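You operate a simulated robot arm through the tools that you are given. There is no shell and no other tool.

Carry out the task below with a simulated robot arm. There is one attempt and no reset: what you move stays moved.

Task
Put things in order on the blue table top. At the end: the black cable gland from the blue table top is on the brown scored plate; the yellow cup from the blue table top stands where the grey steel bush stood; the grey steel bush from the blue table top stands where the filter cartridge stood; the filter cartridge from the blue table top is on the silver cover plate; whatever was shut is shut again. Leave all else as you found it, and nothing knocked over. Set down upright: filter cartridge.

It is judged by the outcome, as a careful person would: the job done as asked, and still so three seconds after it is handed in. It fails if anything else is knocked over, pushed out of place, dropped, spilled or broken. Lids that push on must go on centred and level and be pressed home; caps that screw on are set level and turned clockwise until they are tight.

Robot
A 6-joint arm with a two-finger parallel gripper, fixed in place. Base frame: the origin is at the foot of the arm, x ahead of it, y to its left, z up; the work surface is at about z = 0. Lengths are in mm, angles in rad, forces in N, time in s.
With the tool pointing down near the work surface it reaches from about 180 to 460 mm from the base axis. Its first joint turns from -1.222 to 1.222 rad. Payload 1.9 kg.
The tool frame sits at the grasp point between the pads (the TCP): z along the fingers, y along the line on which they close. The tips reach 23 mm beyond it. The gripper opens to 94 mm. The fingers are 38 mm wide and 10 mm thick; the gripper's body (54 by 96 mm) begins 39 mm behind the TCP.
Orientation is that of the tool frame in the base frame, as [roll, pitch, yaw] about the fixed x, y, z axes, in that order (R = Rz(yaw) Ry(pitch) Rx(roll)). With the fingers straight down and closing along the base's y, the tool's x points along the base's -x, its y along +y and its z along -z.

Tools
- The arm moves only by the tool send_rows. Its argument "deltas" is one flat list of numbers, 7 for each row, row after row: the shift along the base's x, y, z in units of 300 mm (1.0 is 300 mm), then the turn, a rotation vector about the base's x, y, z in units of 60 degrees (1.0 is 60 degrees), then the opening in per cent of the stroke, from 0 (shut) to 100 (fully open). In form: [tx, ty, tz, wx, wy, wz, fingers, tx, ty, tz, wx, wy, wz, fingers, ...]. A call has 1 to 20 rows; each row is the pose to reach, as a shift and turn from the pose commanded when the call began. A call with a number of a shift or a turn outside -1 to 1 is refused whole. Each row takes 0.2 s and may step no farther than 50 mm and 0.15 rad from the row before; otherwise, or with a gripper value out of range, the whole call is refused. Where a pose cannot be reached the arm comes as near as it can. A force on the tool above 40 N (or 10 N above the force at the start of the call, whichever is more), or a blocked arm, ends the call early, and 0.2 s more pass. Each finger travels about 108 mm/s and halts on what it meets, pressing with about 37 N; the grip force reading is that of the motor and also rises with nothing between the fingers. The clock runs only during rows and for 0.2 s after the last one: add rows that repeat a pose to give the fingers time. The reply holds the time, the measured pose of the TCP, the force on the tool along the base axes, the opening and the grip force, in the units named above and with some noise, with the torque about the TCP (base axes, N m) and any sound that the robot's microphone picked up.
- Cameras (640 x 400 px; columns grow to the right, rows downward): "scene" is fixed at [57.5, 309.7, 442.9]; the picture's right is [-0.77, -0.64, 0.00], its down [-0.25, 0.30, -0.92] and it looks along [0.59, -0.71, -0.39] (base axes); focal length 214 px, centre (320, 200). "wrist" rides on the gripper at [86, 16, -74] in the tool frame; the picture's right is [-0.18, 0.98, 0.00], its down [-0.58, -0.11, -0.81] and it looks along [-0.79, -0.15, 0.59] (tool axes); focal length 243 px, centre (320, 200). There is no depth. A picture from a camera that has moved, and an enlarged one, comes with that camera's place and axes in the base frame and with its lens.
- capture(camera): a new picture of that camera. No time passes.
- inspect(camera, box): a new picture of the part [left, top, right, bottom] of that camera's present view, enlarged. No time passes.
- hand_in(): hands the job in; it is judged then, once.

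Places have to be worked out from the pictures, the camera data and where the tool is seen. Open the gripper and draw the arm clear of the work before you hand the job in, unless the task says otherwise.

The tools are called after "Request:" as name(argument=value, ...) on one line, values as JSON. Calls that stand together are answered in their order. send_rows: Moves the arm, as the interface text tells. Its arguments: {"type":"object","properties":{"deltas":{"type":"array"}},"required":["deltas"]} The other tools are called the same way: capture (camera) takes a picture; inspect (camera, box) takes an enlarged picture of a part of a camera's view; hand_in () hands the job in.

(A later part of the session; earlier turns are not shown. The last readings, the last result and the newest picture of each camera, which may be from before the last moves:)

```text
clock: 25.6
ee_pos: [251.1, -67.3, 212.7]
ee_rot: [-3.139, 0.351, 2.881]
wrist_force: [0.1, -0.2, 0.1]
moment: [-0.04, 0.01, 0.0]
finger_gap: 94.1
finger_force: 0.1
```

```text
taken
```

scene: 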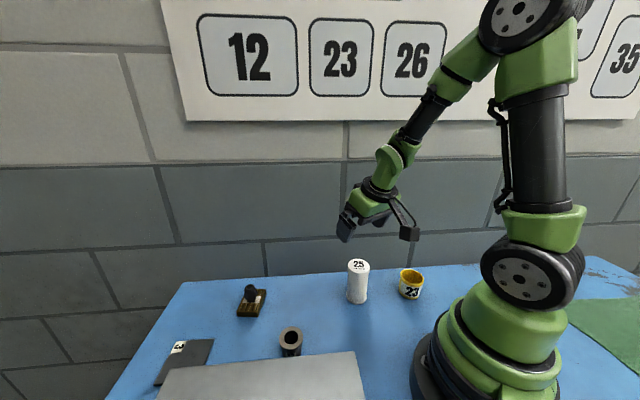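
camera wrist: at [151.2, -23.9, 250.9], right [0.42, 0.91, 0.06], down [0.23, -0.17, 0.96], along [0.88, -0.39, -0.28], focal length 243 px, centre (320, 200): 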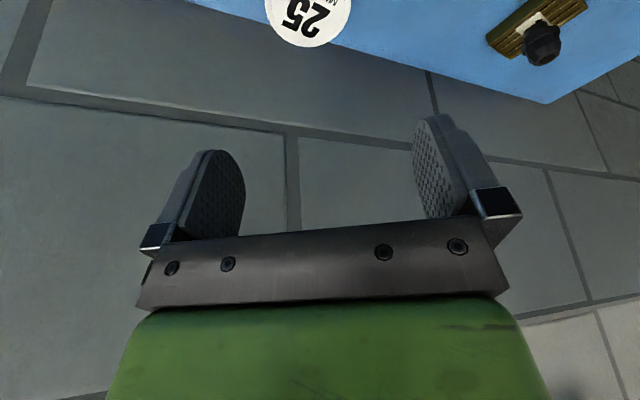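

The filter top's column (308) matches the predicted 308.5 for perfect lateral alignment. I descend in two stages.

Request:
send_rows(deltas=[0, 0, -0.1, 0, 0, 0, 100, 0, 0, -0.2, 0, 0, 0, 100, 0, 0, -0.29, 0, 0, 0, 100, 0, 0, -0.29, 0, 0, 0, 100])

Request:
capture(camera="wrist")

Request:
inspect(camera="scene", box=[300, 200, 460, 310])

```text
clock: 26.6
ee_pos: [252.3, -68.6, 123.6]
ee_rot: [-3.14, 0.353, 2.882]
wrist_force: [-0.4, 0.3, 0.4]
moment: [0.01, 0.01, -0.01]
finger_gap: 94.1
finger_force: 0.1
```

```text
taken
camera wrist: at [153.0, -26.1, 163.6], right [0.42, 0.91, 0.06], down [0.23, -0.17, 0.96], along [0.88, -0.39, -0.28], focal length 243 px, centre (320, 200)
```

wrist: 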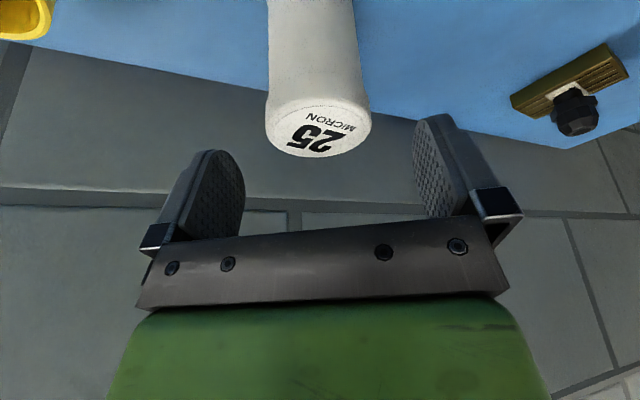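

```text
3.64 times, centred on (380, 255) of scene
camera zoom: at [57.5, 309.7, 442.9], right [-0.77, -0.64, 0.0], down [-0.25, 0.3, -0.92], along [0.59, -0.71, -0.39], focal length 780 px, centre (102, 0)
```

zoom: 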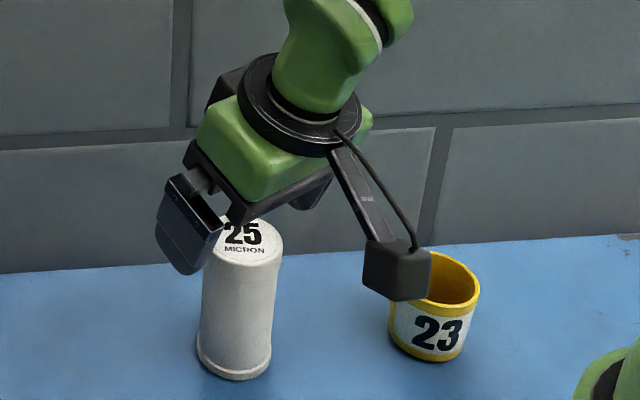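

Lateral alignment is within 1 mm; radially the tool is ~2.5 mm outward, so I correct that, lower to z ≈ 76 and close on the filter.

Request:
send_rows(deltas=[-0.007, 0.004, -0.08, 0, 0, 0, 100, -0.007, 0.004, -0.158, 0, 0, 0, 100, -0.007, 0.004, -0.158, 0, 0, 0, 100, -0.007, 0.004, -0.158, 0, 0, 0, 70, -0.007, 0.004, -0.158, 0, 0, 0, 50, -0.007, 0.004, -0.158, 0, 0, 0, 35, -0.007, 0.004, -0.158, 0, 0, 0, 35, -0.007, 0.004, -0.158, 0, 0, 0, 35])

Request:
capture(camera="wrist")

Request:
inspect(camera="scene", box=[300, 200, 460, 310])

```text
clock: 28.4
ee_pos: [250.3, -66.9, 76.7]
ee_rot: [-3.14, 0.351, 2.882]
wrist_force: [-0.6, 0.7, 0.1]
moment: [0.0, 0.0, 0.03]
finger_gap: 51.0
finger_force: 37.0
```

```text
taken
camera wrist: at [150.8, -23.9, 116.3], right [0.42, 0.91, 0.06], down [0.23, -0.17, 0.96], along [0.88, -0.39, -0.28], focal length 243 px, centre (320, 200)
```

wrist: 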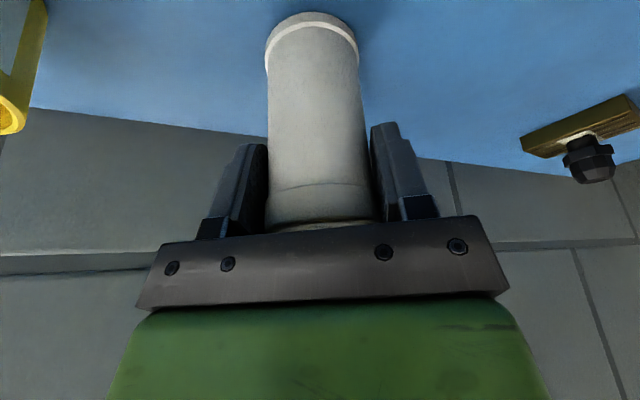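

```text
3.64 times, centred on (380, 255) of scene
camera zoom: at [57.5, 309.7, 442.9], right [-0.77, -0.64, 0.0], down [-0.25, 0.3, -0.92], along [0.59, -0.71, -0.39], focal length 780 px, centre (102, 0)
```

zoom: 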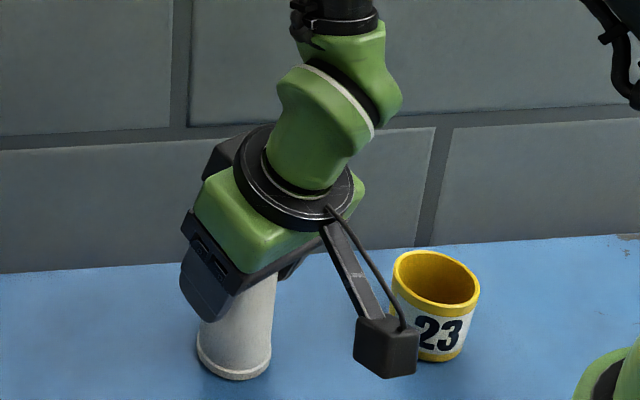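

The filter is held at 51 mm. I lift it to clear everything (its bottom above the lid height), then swing toward plate "3" staying at moderate radius.

Request:
send_rows(deltas=[0, 0, 0.05, 0, 0, 0, 35, 0, 0, 0.14, 0, 0, 0, 35, 0, 0, 0.25, 0, 0, 0, 35, 0, 0, 0.361, 0, 0, 0, 35, 0, 0, 0.361, 0, 0, 0, 35])

Request:
send_rows(deltas=[0.046, 0.125, 0, 0, 0, 0.0994, 35, 0.093, 0.25, 0, 0, 0, 0.1988, 35, 0.139, 0.375, 0, 0, 0, 0.2981, 35, 0.185, 0.5, 0, 0, 0, 0.3975, 35, 0.231, 0.625, 0, 0, 0, 0.4969, 35, 0.278, 0.75, 0, 0, 0, 0.5963, 35, 0.324, 0.875, 0, 0, 0, 0.6956, 35, 0.37, 1.0, 0, 0, 0, 0.795, 35, 0.37, 1.0, 0, 0, 0, 0.795, 35])

Request:
capture(camera="wrist")

Request:
capture(camera="scene")

```text
clock: 29.6
ee_pos: [247.5, -67.2, 185.3]
ee_rot: [-3.138, 0.35, 2.883]
wrist_force: [1.0, -0.3, -0.8]
moment: [-0.02, 0.01, -0.01]
finger_gap: 51.2
finger_force: 37.4
```

```text
clock: 31.6
ee_pos: [360.5, 236.3, 184.0]
ee_rot: [-3.141, 0.35, -2.568]
wrist_force: [-0.5, -0.1, -1.0]
moment: [-0.01, 0.02, -0.03]
finger_gap: 50.9
finger_force: 37.2
```

```text
taken
camera wrist: at [260.9, 191.9, 224.2], right [-0.39, 0.92, 0.06], down [0.29, 0.06, 0.96], along [0.88, 0.39, -0.28], focal length 243 px, centre (320, 200)
```

wrist: 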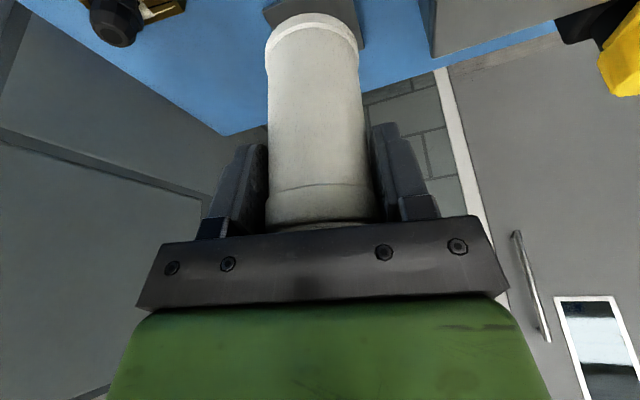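

```text
taken
```

scene: 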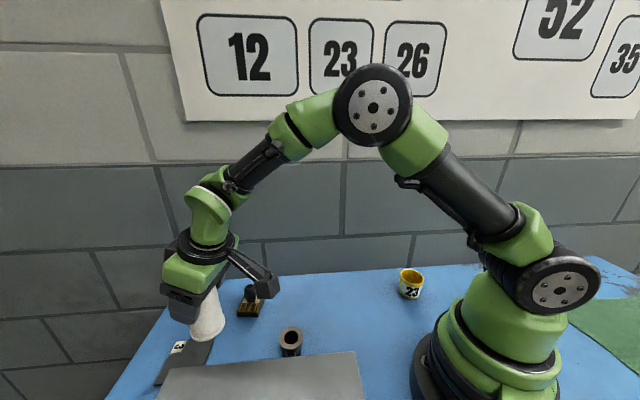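

The filter hangs stable and upright over the near side of plate "3". I extend outward and lower so its base is ~25 mm above the plate.

Request:
send_rows(deltas=[0.046, 0.027, -0.05, 0, 0, 0, 35, 0.093, 0.053, -0.1, 0, 0, 0, 35, 0.139, 0.08, -0.16, 0, 0, 0, 35, 0.185, 0.106, -0.25, 0, 0, 0, 35, 0.185, 0.106, -0.25, 0, 0, 0, 35])

Request:
capture(camera="wrist")

Request:
inspect(camera="scene", box=[110, 270, 300, 390])

```text
clock: 32.8
ee_pos: [413.0, 267.4, 109.3]
ee_rot: [-3.141, 0.348, -2.57]
wrist_force: [-0.5, 0.2, -0.9]
moment: [0.01, 0.01, 0.04]
finger_gap: 51.2
finger_force: 36.7
```

```text
taken
camera wrist: at [314.1, 223.0, 149.0], right [-0.39, 0.92, 0.06], down [0.29, 0.06, 0.96], along [0.88, 0.39, -0.28], focal length 243 px, centre (320, 200)
```

wrist: 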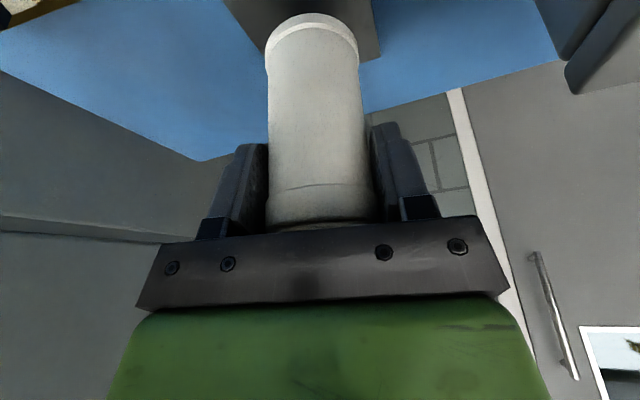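

```text
3.33 times, centred on (205, 330) of scene
camera zoom: at [57.5, 309.7, 442.9], right [-0.77, -0.64, 0.0], down [-0.25, 0.3, -0.92], along [0.59, -0.71, -0.39], focal length 715 px, centre (703, -233)
```

zoom: 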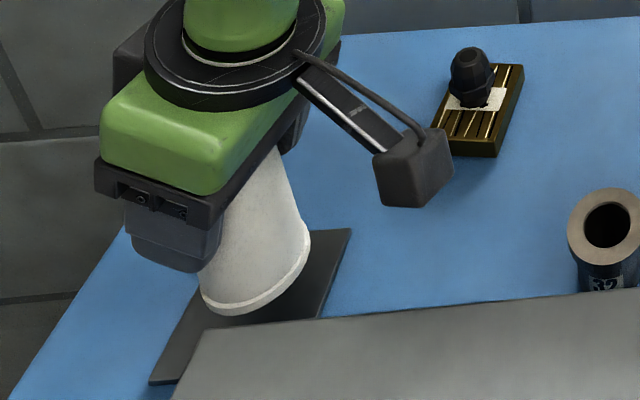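

I zoom in on the base of the filter versus the plate corners to verify the landing point.

Request:
inspect(camera="wrist", box=[210, 0, 402, 120])

Request:
inspect(camera="scene", box=[145, 320, 241, 390])

```text
3.33 times, centred on (306, 60) of wrist
camera zoom: at [314.1, 223.0, 149.0], right [-0.39, 0.92, 0.06], down [0.29, 0.06, 0.96], along [0.88, 0.39, -0.28], focal length 809 px, centre (367, 667)
```

zoom: 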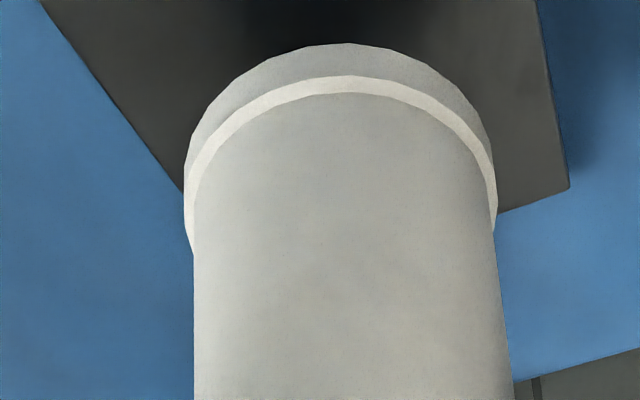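

```text
5.71 times, centred on (193, 355) of scene
camera zoom: at [57.5, 309.7, 442.9], right [-0.77, -0.64, 0.0], down [-0.25, 0.3, -0.92], along [0.59, -0.71, -0.39], focal length 1226 px, centre (1046, -686)
```

zoom: 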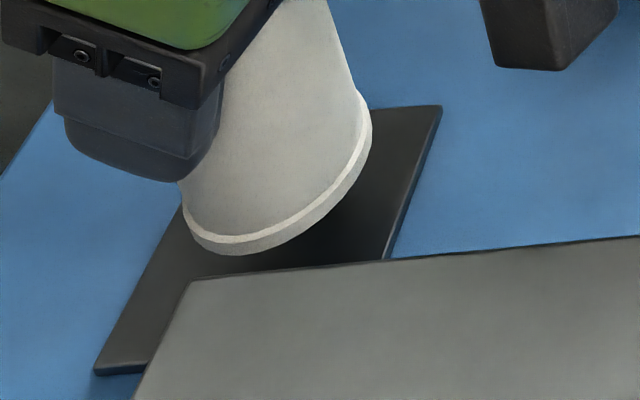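

The plate corner re-measured matches (421, 325). The filter's base centre is about (413.8, 269), so I shift +4/+2 mm for better centring and lower to just above the plate.

Request:
send_rows(deltas=[0.007, 0.004, -0.03, 0, 0, 0, 35, 0.013, 0.007, -0.06, 0, 0, 0, 35, 0.013, 0.007, -0.075, 0, 0, 0, 35, 0.013, 0.007, -0.075, 0, 0, 0, 35])

Request:
inspect(camera="wrist", box=[210, 0, 402, 120])

Request:
inspect(camera="scene", box=[145, 320, 241, 390])

```text
clock: 33.8
ee_pos: [419.6, 269.1, 87.4]
ee_rot: [-3.14, 0.349, -2.57]
wrist_force: [0.0, -0.1, -0.7]
moment: [-0.01, -0.01, 0.0]
finger_gap: 51.2
finger_force: 37.4
```

```text
3.33 times, centred on (306, 60) of wrist
camera zoom: at [320.4, 224.3, 126.8], right [-0.39, 0.92, 0.06], down [0.29, 0.06, 0.96], along [0.88, 0.39, -0.28], focal length 809 px, centre (367, 667)
```

zoom: 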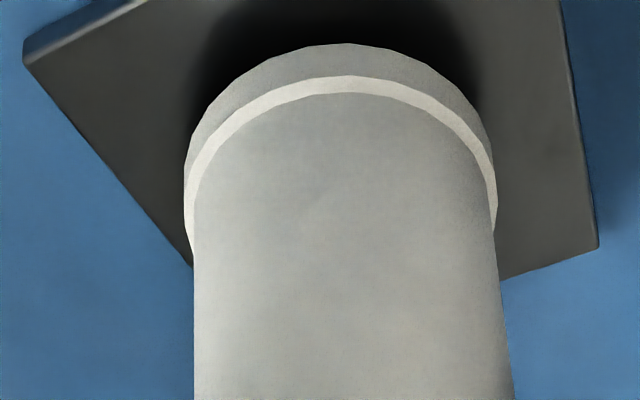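

```text
5.71 times, centred on (193, 355) of scene
camera zoom: at [57.5, 309.7, 442.9], right [-0.77, -0.64, 0.0], down [-0.25, 0.3, -0.92], along [0.59, -0.71, -0.39], focal length 1226 px, centre (1046, -686)
```

zoom: 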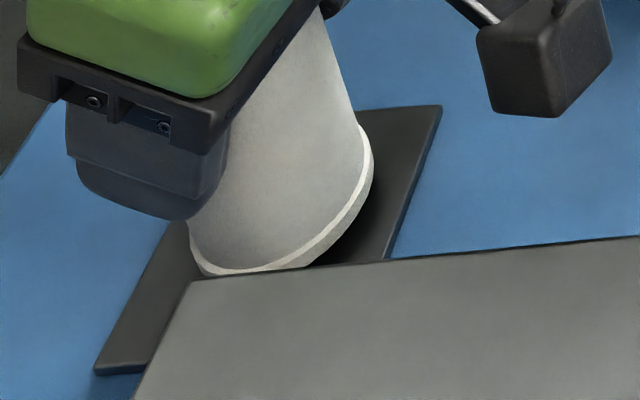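

The base is nearly centred over the plate now (~(420, 271)). I lower in small steps, watching the force.

Request:
send_rows(deltas=[0, 0, -0.006, 0, 0, 0, 35, 0, 0, -0.012, 0, 0, 0, 35, 0, 0, -0.016, 0, 0, 0, 35, 0, 0, -0.016, 0, 0, 0, 35])

```text
clock: 34.8
ee_pos: [418.4, 268.2, 83.2]
ee_rot: [-3.139, 0.349, -2.568]
wrist_force: [-0.1, -1.9, -0.9]
moment: [0.02, 0.02, 0.0]
finger_gap: 51.2
finger_force: 36.7
```

No contact yet at z ≈ 83; I continue down in 1 mm steps.

Request:
send_rows(deltas=[0, 0, -0.004, 0, 0, 0, 35, 0, 0, -0.004, 0, 0, 0, 35])

Request:
send_rows(deltas=[0, 0, -0.003, 0, 0, 0, 35, 0, 0, -0.003, 0, 0, 0, 35])

```text
clock: 35.4
ee_pos: [419.7, 268.7, 82.0]
ee_rot: [-3.14, 0.351, -2.57]
wrist_force: [-0.3, 0.1, -1.1]
moment: [0.01, 0.0, -0.03]
finger_gap: 51.4
finger_force: 36.8
```

```text
clock: 36.0
ee_pos: [419.8, 267.2, 81.5]
ee_rot: [-3.139, 0.352, -2.569]
wrist_force: [-0.4, -2.7, 10.2]
moment: [-0.16, 0.05, 0.01]
finger_gap: 51.0
finger_force: 36.9
```

Contact at about 10 N: the base sits on the plate. I open the fingers gently and retreat backward along the tool axis.

Request:
send_rows(deltas=[0, 0, 0, 0, 0, 0, 56, 0, 0, 0, 0, 0, 0, 62, 0, 0, 0, 0, 0, 0, 75, 0, 0, 0, 0, 0, 0, 90, 0, 0, 0, 0, 0, 0, 90])

Request:
inspect(camera="wrist", box=[160, 0, 480, 220])

```text
clock: 37.2
ee_pos: [419.3, 268.3, 80.6]
ee_rot: [-3.14, 0.354, -2.569]
wrist_force: [-0.3, 0.3, -0.5]
moment: [-0.01, 0.0, 0.01]
finger_gap: 84.4
finger_force: 0.1
```

```text
1.82 times, centred on (320, 110) of wrist
camera zoom: at [320.2, 223.9, 120.1], right [-0.39, 0.92, 0.06], down [0.29, 0.06, 0.96], along [0.88, 0.39, -0.28], focal length 441 px, centre (320, 364)
```

zoom: 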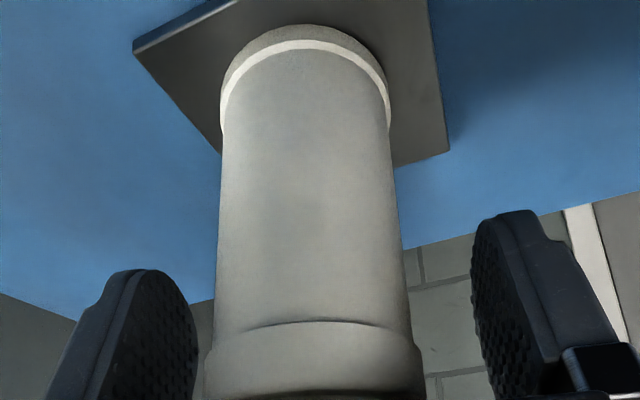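

The filter stands upright on the plate with the fingers clear of it on both sides. I retreat along the tool axis (inward and up).

Request:
send_rows(deltas=[-0.029, -0.018, 0.094, 0, 0, 0, 90, -0.057, -0.037, 0.188, 0, 0, 0, 90, -0.086, -0.055, 0.282, 0, 0, 0, 90, -0.15, -0.1, 0.35, 0, 0, 0, 90, -0.22, -0.15, 0.4, 0, 0, 0, 90])

Request:
capture(camera="wrist")

Request:
capture(camera="scene")

```text
clock: 38.4
ee_pos: [353.1, 224.7, 202.7]
ee_rot: [-3.14, 0.351, -2.568]
wrist_force: [-0.8, -1.0, 0.1]
moment: [0.0, 0.0, -0.04]
finger_gap: 84.6
finger_force: 0.0
```

```text
taken
camera wrist: at [253.4, 180.8, 241.6], right [-0.39, 0.92, 0.06], down [0.29, 0.05, 0.96], along [0.88, 0.39, -0.28], focal length 243 px, centre (320, 200)
```

wrist: 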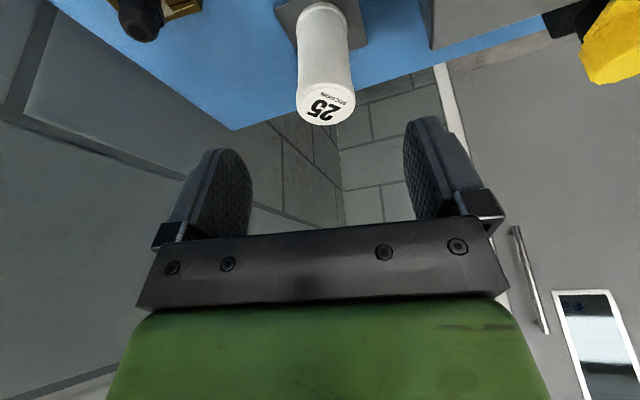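

```text
taken
```

scene: 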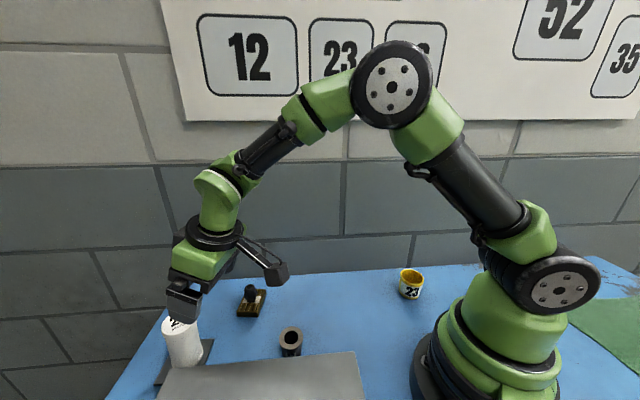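

The filter stands upright on plate "3". Now for the bush: I straighten the tool and yaw to a heading of ~56°, so the wrist camera stays away from the box, above the bush.

Request:
send_rows(deltas=[-0.06, -0.083, 0, -0.0604, 0.094, 0, 80, -0.12, -0.166, 0, -0.1209, 0.1879, 0, 78, -0.18, -0.25, 0, -0.1813, 0.2819, 0, 78, -0.18, -0.25, 0, -0.1813, 0.2819, 0, 78])

Request:
send_rows(deltas=[-0.018, -0.015, -0.04, 0, 0, 0.0955, 78, -0.036, -0.03, -0.08, 0, 0, 0.191, 78, -0.055, -0.045, -0.12, 0, 0, 0.2865, 78, -0.072, -0.062, -0.17, 0, 0, 0.382, 78, -0.072, -0.062, -0.17, 0, 0, 0.382, 78])

Request:
capture(camera="wrist")

Request:
capture(camera="scene")

```text
clock: 39.4
ee_pos: [298.8, 148.0, 201.9]
ee_rot: [3.141, 0.0, -2.568]
wrist_force: [0.3, -1.6, 0.7]
moment: [-0.01, -0.01, 0.0]
finger_gap: 73.2
finger_force: 0.1
```

```text
clock: 40.6
ee_pos: [280.0, 127.9, 148.1]
ee_rot: [-3.141, -0.002, -2.168]
wrist_force: [-0.9, -0.1, -0.1]
moment: [0.0, 0.01, -0.02]
finger_gap: 73.4
finger_force: 0.0
```

```text
taken
camera wrist: at [216.7, 66.7, 222.3], right [-0.71, 0.7, 0.0], down [0.42, 0.42, 0.81], along [0.57, 0.57, -0.59], focal length 243 px, centre (320, 200)
```

wrist: 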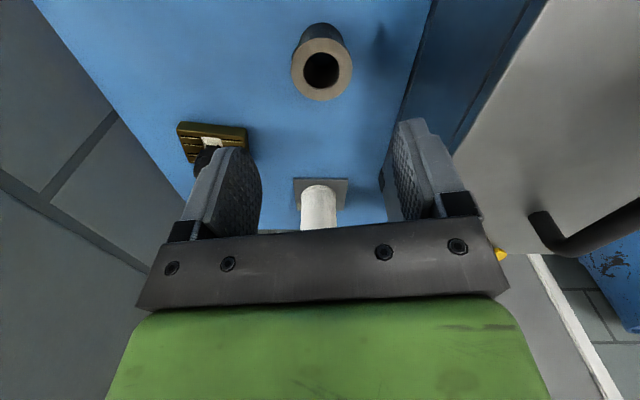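

```text
taken
```

scene: 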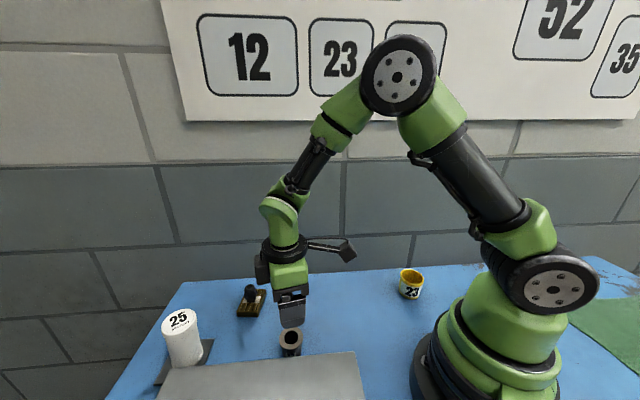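

The bush is almost on the tool axis. I zoom for fine alignment and check its rim.

Request:
inspect(camera="wrist", box=[272, 10, 368, 110])

Request:
send_rows(deltas=[0, 0, 0, 0, 0, 0, 78])

```text
4.00 times, centred on (320, 60) of wrist
camera zoom: at [216.7, 66.7, 222.3], right [-0.71, 0.7, 0.0], down [0.42, 0.42, 0.81], along [0.57, 0.57, -0.59], focal length 970 px, centre (320, 760)
```

zoom: 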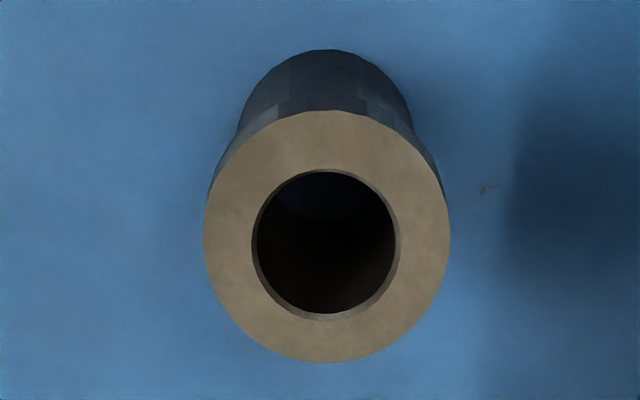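

```text
clock: 41.0
ee_pos: [279.0, 130.4, 149.1]
ee_rot: [-3.14, -0.001, -2.169]
wrist_force: [-0.2, -0.2, -1.3]
moment: [-0.04, 0.0, 0.02]
finger_gap: 73.3
finger_force: 0.2
```

The bush seems to have a wider collar at the top. I check its side profile from the scene camera.

Request:
inspect(camera="scene", box=[260, 310, 324, 364])

```text
7.41 times, centred on (292, 337) of scene
camera zoom: at [57.5, 309.7, 442.9], right [-0.77, -0.64, 0.0], down [-0.25, 0.3, -0.92], along [0.59, -0.71, -0.39], focal length 1589 px, centre (527, -815)
```

zoom: 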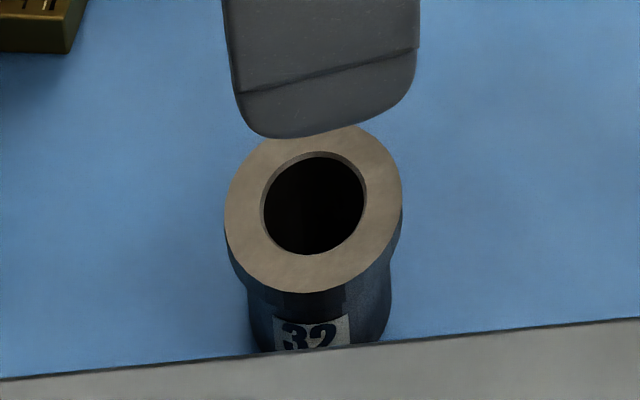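

The bush is flanged on top (Ø≈45), about 40 mm tall, centre ≈ (278, 129.7). I descend to z ≈ 33 so the pads meet the flange, then close.

Request:
send_rows(deltas=[-0.0036, 0.0024, -0.13, 0, 0, 0, 78, -0.0036, 0.0024, -0.26, 0, 0, 0, 78, -0.0036, 0.0024, -0.38, 0, 0, 0, 78, -0.0036, 0.0024, -0.38, 0, 0, 0, 78])

Request:
capture(camera="wrist")

Request:
inspect(camera="scene", box=[230, 280, 374, 370])

```text
clock: 42.0
ee_pos: [278.7, 131.9, 33.6]
ee_rot: [-3.142, 0.001, -2.169]
wrist_force: [-1.1, 0.3, 0.1]
moment: [0.02, 0.01, -0.02]
finger_gap: 73.2
finger_force: 0.1
```

```text
taken
camera wrist: at [216.4, 69.2, 106.9], right [-0.71, 0.71, 0.0], down [0.42, 0.42, 0.81], along [0.57, 0.57, -0.59], focal length 243 px, centre (320, 200)
```

wrist: 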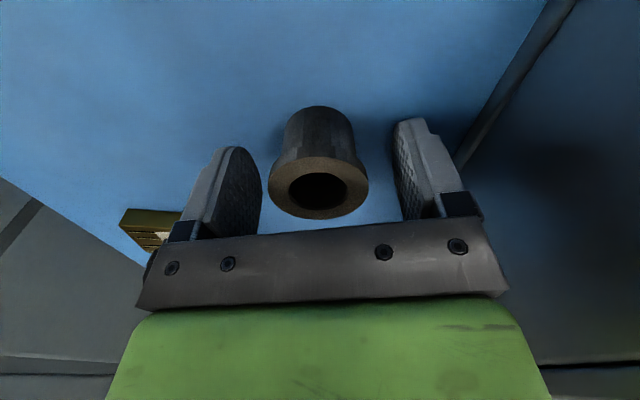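

```text
4.44 times, centred on (302, 325) of scene
camera zoom: at [57.5, 309.7, 442.9], right [-0.77, -0.64, 0.0], down [-0.25, 0.3, -0.92], along [0.59, -0.71, -0.39], focal length 953 px, centre (400, -356)
```

zoom: 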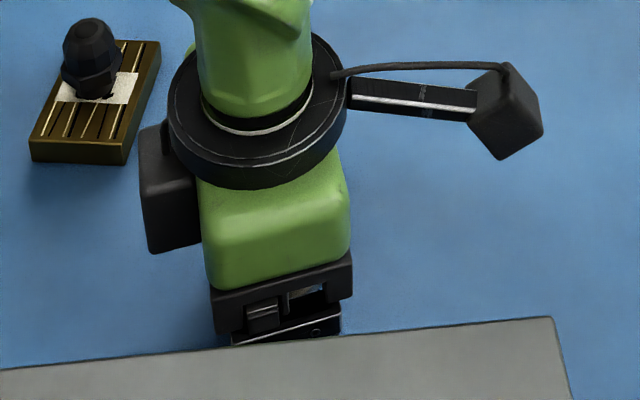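

The bush is centred within ~1 mm. I close the fingers on the flange.

Request:
send_rows(deltas=[0, 0, 0, 0, 0, 0, 60, 0, 0, 0, 0, 0, 0, 45, 0, 0, 0, 0, 0, 0, 30, 0, 0, 0, 0, 0, 0, 30, 0, 0, 0, 0, 0, 0, 30])

Request:
send_rows(deltas=[0, 0, 0, 0, 0, 0, 30])

Request:
capture(camera="wrist")

```text
clock: 43.2
ee_pos: [280.6, 130.8, 34.5]
ee_rot: [-3.141, -0.002, -2.17]
wrist_force: [1.4, 0.0, 0.3]
moment: [-0.01, 0.04, -0.01]
finger_gap: 44.0
finger_force: 37.0
```

```text
clock: 43.6
ee_pos: [278.6, 131.7, 33.3]
ee_rot: [-3.141, -0.003, -2.172]
wrist_force: [0.3, -0.2, 0.9]
moment: [0.05, 0.03, -0.01]
finger_gap: 43.7
finger_force: 37.0
```

```text
taken
camera wrist: at [216.4, 69.1, 107.3], right [-0.71, 0.71, 0.0], down [0.42, 0.42, 0.81], along [0.57, 0.57, -0.59], focal length 243 px, centre (320, 200)
```

wrist: 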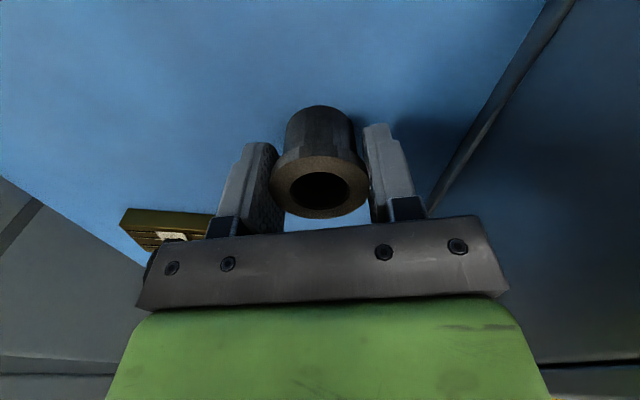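

The bush is held (gap 43.8 mm); its original centre is ≈ (278.4, 130.6). I lift it clear and carry it to above the filter's old place (250, −66.8).

Request:
send_rows(deltas=[0, 0, 0.05, 0, 0, 0, 30, 0, 0, 0.15, 0, 0, 0, 30, 0, 0, 0.27, 0, 0, 0, 30, 0, 0, 0.35, 0, 0, 0, 30])

Request:
send_rows(deltas=[-0.0116, -0.0825, 0, 0, 0, -0.0835, 30, -0.023, -0.165, 0, 0, 0, -0.167, 30, -0.035, -0.2475, 0, 0, 0, -0.2505, 30, -0.0465, -0.33, 0, 0, 0, -0.334, 30, -0.058, -0.4125, 0, 0, 0, -0.4175, 30, -0.0697, -0.495, 0, 0, 0, -0.501, 30, -0.0813, -0.5775, 0, 0, 0, -0.5845, 30, -0.093, -0.66, 0, 0, 0, -0.668, 30, -0.093, -0.66, 0, 0, 0, -0.668, 30])

Request:
send_rows(deltas=[0, 0, 0, 0, 0, 0, 30])

Request:
capture(camera="wrist")

Request:
capture(camera="scene")

```text
clock: 44.6
ee_pos: [277.8, 130.6, 138.1]
ee_rot: [-3.141, -0.002, -2.168]
wrist_force: [-0.5, -1.0, -2.5]
moment: [0.02, 0.03, -0.01]
finger_gap: 43.9
finger_force: 36.5
```

```text
clock: 46.6
ee_pos: [248.2, -68.1, 140.3]
ee_rot: [3.142, -0.001, -2.869]
wrist_force: [0.2, 1.2, -1.4]
moment: [0.01, -0.01, -0.05]
finger_gap: 43.7
finger_force: 36.9
```

```text
clock: 47.0
ee_pos: [248.4, -67.7, 140.7]
ee_rot: [3.141, -0.001, -2.869]
wrist_force: [-0.6, -0.8, -1.7]
moment: [-0.06, -0.01, -0.02]
finger_gap: 43.6
finger_force: 37.0
```

```text
taken
camera wrist: at [160.7, -75.2, 214.8], right [-0.09, 1.0, 0.0], down [0.59, 0.05, 0.81], along [0.8, 0.07, -0.59], focal length 243 px, centre (320, 200)
```

wrist: 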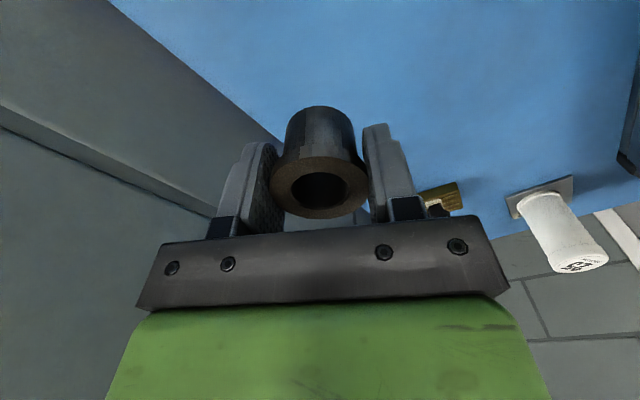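

```text
taken
```

scene: 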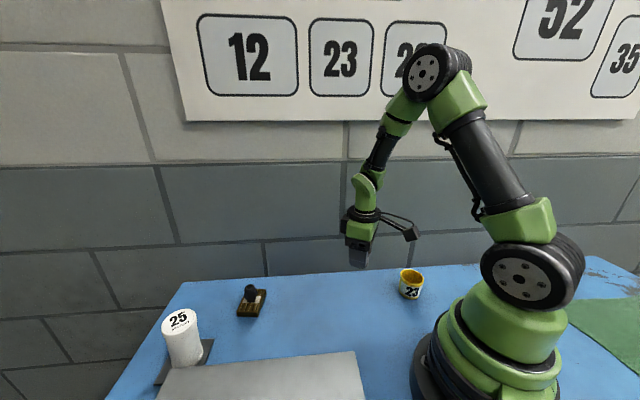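

Pose is (248.1, −67.8) with the bush centre ~1 mm behind; the target is (250, −66.8), so I shift +3/+1.3 mm and lower to z ≈ 50, then re-measure.

Request:
send_rows(deltas=[0.01, 0.004, -0.1, 0, 0, 0, 30, 0.01, 0.004, -0.2, 0, 0, 0, 30, 0.01, 0.004, -0.3, 0, 0, 0, 30, 0.01, 0.004, -0.3, 0, 0, 0, 30])

Request:
send_rows(deltas=[0, 0, 0, 0, 0, 0, 30])

Request:
capture(camera="wrist")

Request:
capture(camera="scene")

```text
clock: 48.0
ee_pos: [251.8, -67.0, 49.6]
ee_rot: [-3.14, 0.0, -2.871]
wrist_force: [-0.7, 0.3, -2.3]
moment: [-0.02, -0.01, 0.04]
finger_gap: 43.7
finger_force: 37.1
```

```text
clock: 48.4
ee_pos: [251.3, -65.5, 51.0]
ee_rot: [-3.14, -0.002, -2.867]
wrist_force: [-0.4, 0.5, -2.0]
moment: [-0.03, -0.05, 0.01]
finger_gap: 43.4
finger_force: 36.9
```

```text
taken
camera wrist: at [163.9, -73.9, 124.4], right [-0.09, 1.0, 0.0], down [0.59, 0.05, 0.81], along [0.8, 0.07, -0.59], focal length 243 px, centre (320, 200)
```

wrist: 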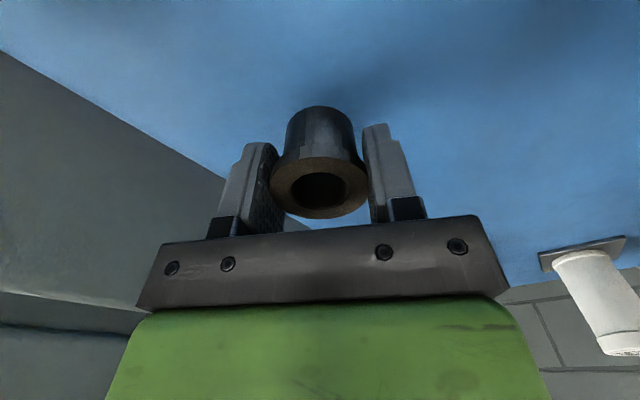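

```text
taken
```

scene: 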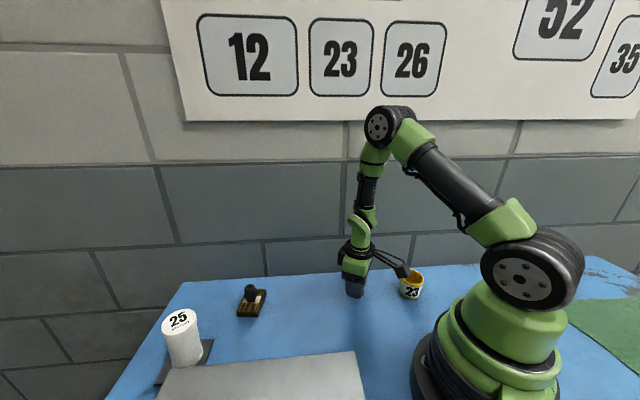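

The bush centre is at (250.3, −66.5), right on target. I lower toward the table, then in small steps until contact.

Request:
send_rows(deltas=[0, 0, -0.025, 0, 0, 0, 30, 0, 0, -0.047, 0, 0, 0, 30, 0, 0, -0.047, 0, 0, 0, 30])

Request:
send_rows(deltas=[0, 0, -0.004, 0, 0, 0, 30, 0, 0, -0.004, 0, 0, 0, 30])

```text
clock: 49.2
ee_pos: [251.4, -64.6, 35.3]
ee_rot: [-3.14, -0.002, -2.868]
wrist_force: [-0.3, -0.5, -2.8]
moment: [0.01, -0.01, 0.0]
finger_gap: 43.8
finger_force: 37.4
```

```text
clock: 49.8
ee_pos: [252.1, -64.9, 34.6]
ee_rot: [-3.14, -0.002, -2.868]
wrist_force: [0.2, 0.6, -1.9]
moment: [-0.01, 0.01, 0.03]
finger_gap: 43.8
finger_force: 37.1
```

No contact yet at z ≈ 34.6; I correct −1.3 mm in y and go down another step.

Request:
send_rows(deltas=[-0.002, -0.004, -0.002, 0, 0, 0, 30, -0.002, -0.004, -0.004, 0, 0, 0, 30])

Request:
send_rows(deltas=[0, 0, -0.003, 0, 0, 0, 30, 0, 0, -0.003, 0, 0, 0, 30])

```text
clock: 50.4
ee_pos: [251.3, -67.0, 33.5]
ee_rot: [-3.141, -0.001, -2.868]
wrist_force: [-2.8, 6.3, 14.5]
moment: [0.28, -0.09, 0.14]
finger_gap: 43.4
finger_force: 37.0
```

```text
clock: 51.0
ee_pos: [252.1, -67.3, 32.7]
ee_rot: [-3.138, -0.002, -2.867]
wrist_force: [1.8, 2.3, 16.1]
moment: [-0.02, -0.03, 0.1]
finger_gap: 43.2
finger_force: 36.9
```

Contact with the table is clear (about 16 N upward). I release the bush and rise straight up.

Request:
send_rows(deltas=[0, 0, 0, 0, 0, 0, 48, 0, 0, 0, 0, 0, 0, 55, 0, 0, 0, 0, 0, 0, 70, 0, 0, 0, 0, 0, 0, 80, 0, 0, 0, 0, 0, 0, 80])

Request:
send_rows(deltas=[0, 0, 0.1, 0, 0, 0, 80, 0, 0, 0.2, 0, 0, 0, 80, 0, 0, 0.32, 0, 0, 0, 80, 0, 0, 0.45, 0, 0, 0, 80, 0, 0, 0.45, 0, 0, 0, 80])

Request:
capture(camera="wrist")

Request:
capture(camera="scene")

```text
clock: 52.2
ee_pos: [251.0, -67.2, 33.3]
ee_rot: [3.141, -0.001, -2.868]
wrist_force: [0.9, 0.5, -0.1]
moment: [-0.02, -0.01, 0.0]
finger_gap: 75.6
finger_force: 0.1
```

```text
clock: 53.4
ee_pos: [250.3, -68.5, 167.7]
ee_rot: [3.141, -0.002, -2.867]
wrist_force: [1.5, 0.5, -0.3]
moment: [0.0, 0.0, 0.02]
finger_gap: 75.2
finger_force: 0.1
```

```text
taken
camera wrist: at [163.0, -76.5, 241.2], right [-0.09, 1.0, 0.0], down [0.59, 0.05, 0.81], along [0.8, 0.07, -0.59], focal length 243 px, centre (320, 200)
```

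wrist: 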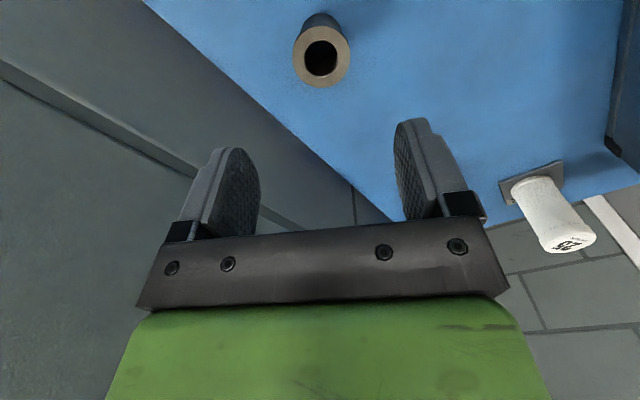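

```text
taken
```

scene: 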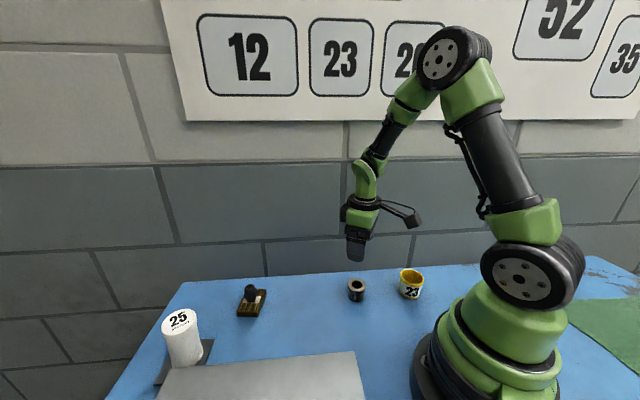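

The bush stands at the filter's old place. Next the cup: I move above it at about (151, −166) and turn the tool heading toward −40°.

Request:
send_rows(deltas=[-0.041, -0.04, -0.007, 0, 0, -0.1162, 85, -0.082, -0.081, -0.015, 0, 0, -0.2325, 90, -0.124, -0.121, -0.022, 0, 0, -0.3487, 95, -0.165, -0.162, -0.03, 0, 0, -0.465, 100, -0.206, -0.202, -0.037, 0, 0, -0.5812, 100, -0.247, -0.243, -0.045, 0, 0, -0.6975, 100, -0.289, -0.283, -0.052, 0, 0, -0.8137, 100, -0.33, -0.324, -0.06, 0, 0, -0.93, 100, -0.33, -0.324, -0.06, 0, 0, -0.93, 100])

Request:
send_rows(deltas=[0, 0, 0, 0, 0, 0, 100])

Request:
capture(camera="wrist")

Request:
capture(camera="scene")

```text
clock: 55.4
ee_pos: [150.3, -164.4, 150.7]
ee_rot: [-3.14, 0.0, 2.441]
wrist_force: [0.2, 0.1, -0.2]
moment: [0.02, 0.01, -0.02]
finger_gap: 94.0
finger_force: 0.2
```

```text
clock: 55.8
ee_pos: [149.9, -163.1, 150.5]
ee_rot: [-3.14, -0.001, 2.44]
wrist_force: [-0.3, 0.2, -0.3]
moment: [0.0, -0.03, 0.0]
finger_gap: 94.2
finger_force: 0.0
```

```text
taken
camera wrist: at [94.6, -95.9, 223.6], right [0.77, 0.63, 0.0], down [0.38, -0.46, 0.81], along [0.51, -0.62, -0.59], focal length 243 px, centre (320, 200)
```

wrist: 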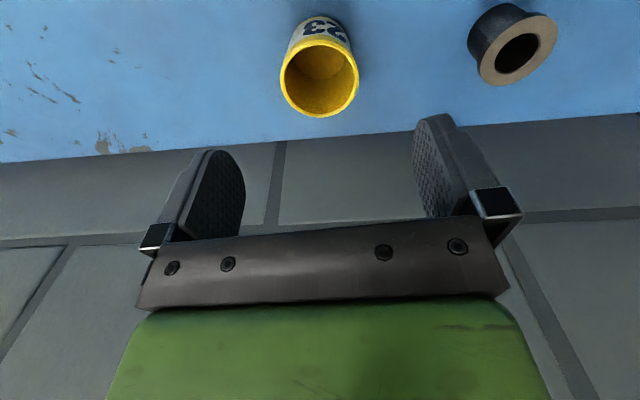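

```text
taken
```

scene: 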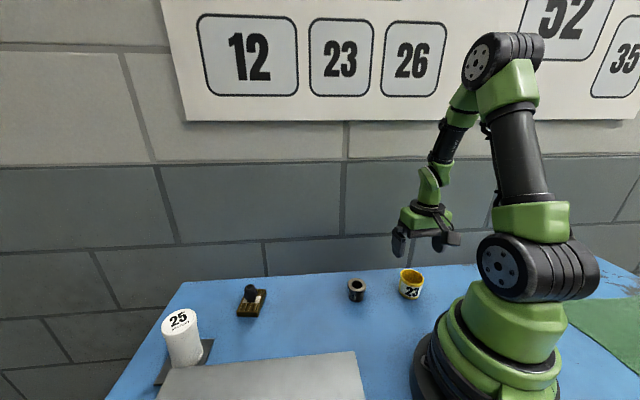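

I zoom in on the cup to measure alignment to the tool axis.

Request:
inspect(camera="wrist", box=[264, 5, 376, 125])

Request:
inspect(camera="scene", box=[380, 250, 444, 310])

```text
3.33 times, centred on (320, 65) of wrist
camera zoom: at [94.6, -95.9, 223.6], right [0.77, 0.63, 0.0], down [0.38, -0.46, 0.81], along [0.51, -0.62, -0.59], focal length 809 px, centre (320, 650)
```

zoom: 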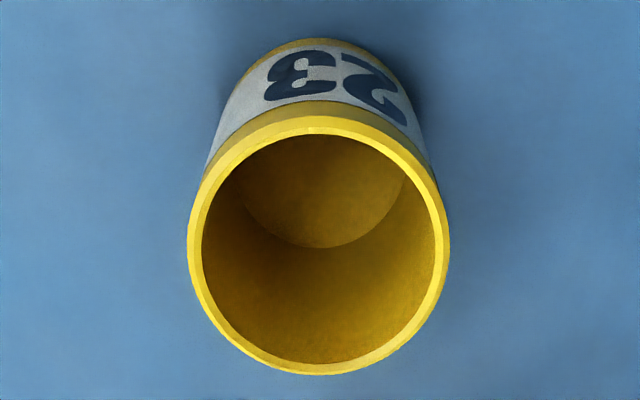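

```text
6.67 times, centred on (412, 280) of scene
camera zoom: at [57.5, 309.7, 442.9], right [-0.77, -0.64, 0.0], down [-0.25, 0.3, -0.92], along [0.59, -0.71, -0.39], focal length 1430 px, centre (-293, -333)
```

zoom: 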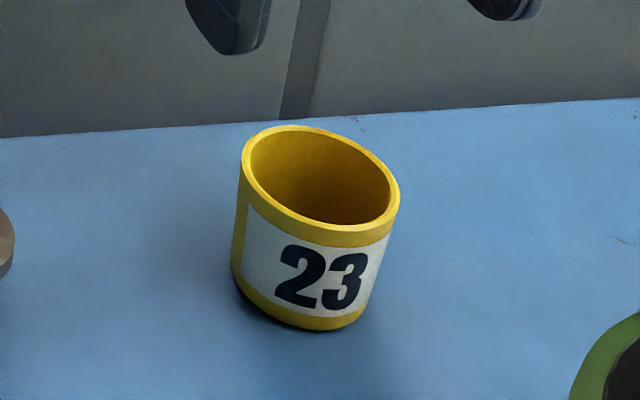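

The cup centre is about 5 mm further out than the tool axis, near (153, −168). I shift by (+3, −4) and descend partway, checking camera clearance to the base.

Request:
send_rows(deltas=[0.005, -0.007, -0.08, 0, 0, 0, 100, 0.01, -0.0133, -0.16, 0, 0, 0, 100, 0.01, -0.0133, -0.22, 0, 0, 0, 100, 0.01, -0.0133, -0.22, 0, 0, 0, 100])

Request:
capture(camera="wrist")

Request:
inspect(camera="scene", box=[360, 200, 600, 350])

```text
clock: 56.8
ee_pos: [154.1, -167.5, 83.6]
ee_rot: [3.142, 0.001, 2.44]
wrist_force: [0.1, 0.0, 0.1]
moment: [0.0, 0.0, 0.02]
finger_gap: 94.0
finger_force: 0.0
```

```text
taken
camera wrist: at [98.8, -100.1, 156.9], right [0.77, 0.63, 0.0], down [0.37, -0.46, 0.81], along [0.51, -0.62, -0.59], focal length 243 px, centre (320, 200)
```

wrist: 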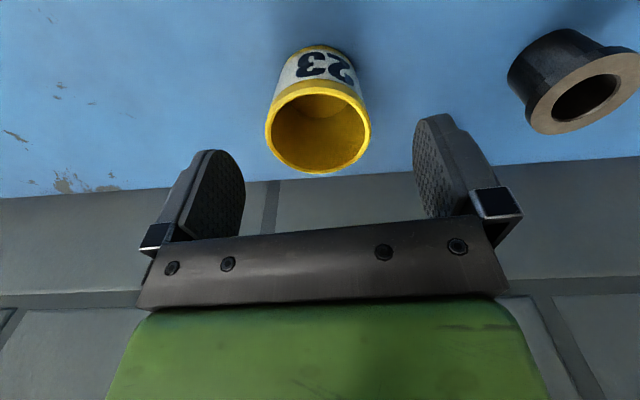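

```text
2.67 times, centred on (480, 275) of scene
camera zoom: at [57.5, 309.7, 442.9], right [-0.77, -0.64, 0.0], down [-0.25, 0.3, -0.92], along [0.59, -0.71, -0.39], focal length 572 px, centre (-107, 0)
```

zoom: 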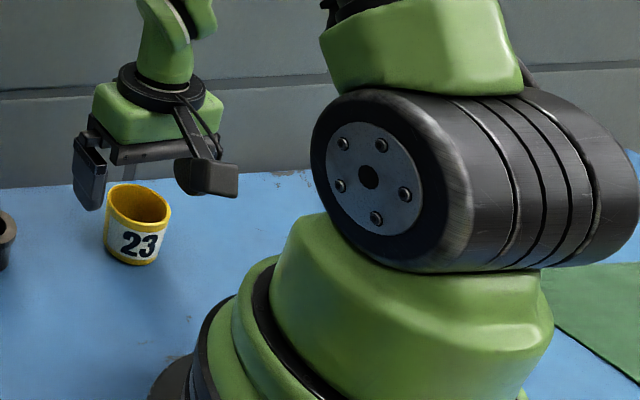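

Clearances look good and the cup is centred within ~1–2 mm. I descend to z ≈ 33 and close on the cup walls.

Request:
send_rows(deltas=[-0.002, -0.0025, -0.08, 0, 0, 0, 100, -0.002, -0.0025, -0.165, 0, 0, 0, 100, -0.002, -0.0025, -0.165, 0, 0, 0, 100, -0.002, -0.0025, -0.165, 0, 0, 0, 75, -0.002, -0.0025, -0.165, 0, 0, 0, 60, -0.002, -0.0025, -0.165, 0, 0, 0, 50, -0.002, -0.0025, -0.165, 0, 0, 0, 50, -0.002, -0.0025, -0.165, 0, 0, 0, 50])

Request:
send_rows(deltas=[0, 0, 0, 0, 0, 0, 50])

Request:
capture(camera="wrist")

Request:
inspect(camera="scene", box=[360, 200, 600, 350])

```text
clock: 58.6
ee_pos: [154.4, -170.2, 33.8]
ee_rot: [3.141, -0.001, 2.442]
wrist_force: [0.1, -0.3, 0.3]
moment: [0.0, 0.0, -0.01]
finger_gap: 54.3
finger_force: 37.3
```

```text
clock: 59.0
ee_pos: [153.4, -170.7, 33.8]
ee_rot: [-3.141, -0.001, 2.44]
wrist_force: [-0.8, 0.2, -0.1]
moment: [-0.04, 0.02, 0.02]
finger_gap: 54.2
finger_force: 37.3
```

```text
taken
camera wrist: at [97.6, -102.1, 107.5], right [0.77, 0.63, 0.0], down [0.38, -0.46, 0.81], along [0.51, -0.62, -0.59], focal length 243 px, centre (320, 200)
```

wrist: 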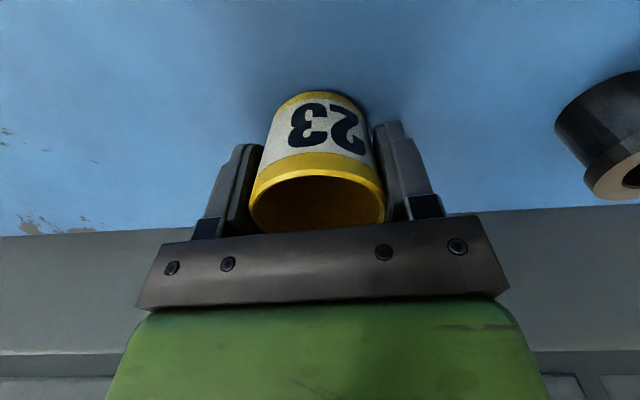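

```text
2.67 times, centred on (480, 275) of scene
camera zoom: at [57.5, 309.7, 442.9], right [-0.77, -0.64, 0.0], down [-0.25, 0.3, -0.92], along [0.59, -0.71, -0.39], focal length 572 px, centre (-107, 0)
```

zoom: 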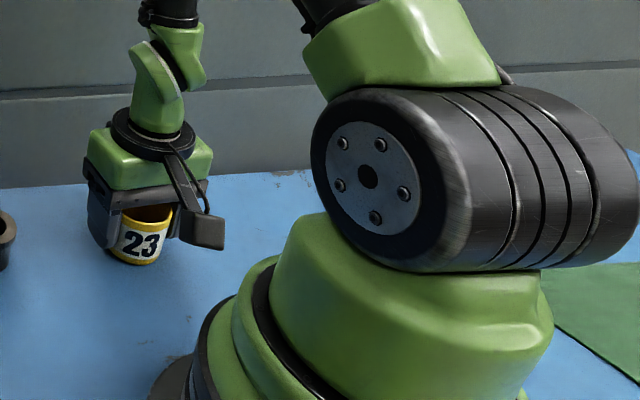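

The cup is held (gap 54.3 mm), its axis at the TCP. I lift it to clear height and swing toward the bush's old place in two legs.

Request:
send_rows(deltas=[0, 0, 0.05, 0, 0, 0, 50, 0, 0, 0.15, 0, 0, 0, 50, 0, 0, 0.27, 0, 0, 0, 50, 0, 0, 0.4, 0, 0, 0, 50])

Request:
send_rows(deltas=[0.04, 0.05, 0, 0, 0, 0.1, 50, 0.08, 0.1, 0, 0, 0, 0.2, 50, 0.12, 0.15, 0, 0, 0, 0.3, 50, 0.16, 0.2, 0, 0, 0, 0.4, 50, 0.2, 0.25, 0, 0, 0, 0.5, 50, 0.24, 0.3, 0, 0, 0, 0.6, 50, 0.28, 0.35, 0, 0, 0, 0.7, 50, 0.32, 0.4, 0, 0, 0, 0.8, 50])

Request:
send_rows(deltas=[0.012, 0.075, 0, 0, 0, 0.1, 50, 0.024, 0.15, 0, 0, 0, 0.2, 50, 0.035, 0.225, 0, 0, 0, 0.3, 50, 0.047, 0.3, 0, 0, 0, 0.4, 50, 0.059, 0.375, 0, 0, 0, 0.5, 50, 0.071, 0.45, 0, 0, 0, 0.6, 50, 0.083, 0.53, 0, 0, 0, 0.7, 50, 0.094, 0.605, 0, 0, 0, 0.8, 50, 0.094, 0.605, 0, 0, 0, 0.8, 50])

Request:
capture(camera="wrist")

Request:
capture(camera="scene")

```text
clock: 60.0
ee_pos: [152.8, -171.5, 155.2]
ee_rot: [3.141, -0.003, 2.442]
wrist_force: [0.0, 0.3, -1.5]
moment: [0.02, -0.02, -0.03]
finger_gap: 54.2
finger_force: 37.3
```

```text
clock: 61.8
ee_pos: [251.8, -49.8, 154.5]
ee_rot: [-3.141, -0.002, -3.004]
wrist_force: [1.0, 0.0, -0.8]
moment: [-0.01, 0.0, -0.03]
finger_gap: 54.3
finger_force: 37.2
```

```text
clock: 63.8
ee_pos: [278.0, 133.2, 154.5]
ee_rot: [-3.141, -0.004, -2.166]
wrist_force: [0.3, -0.1, -0.8]
moment: [-0.02, -0.02, -0.01]
finger_gap: 54.2
finger_force: 36.9
```

```text
taken
camera wrist: at [216.1, 71.0, 227.9], right [-0.71, 0.7, 0.0], down [0.42, 0.42, 0.81], along [0.57, 0.57, -0.59], focal length 243 px, centre (320, 200)
```

wrist: 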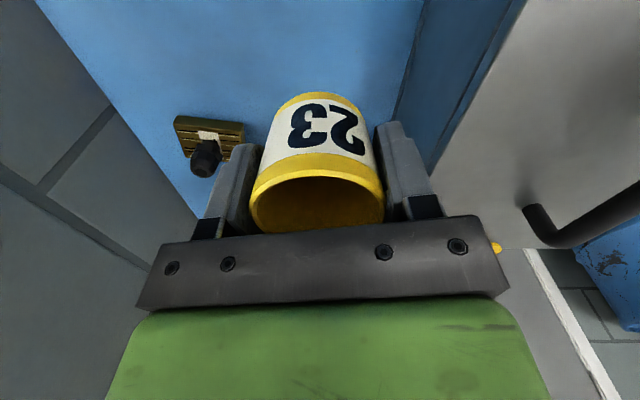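

```text
taken
```

scene: 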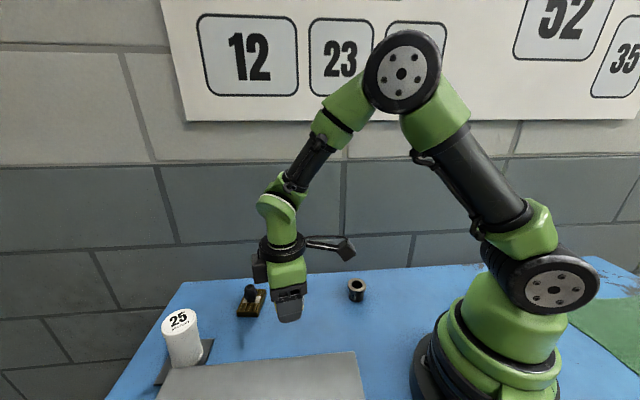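

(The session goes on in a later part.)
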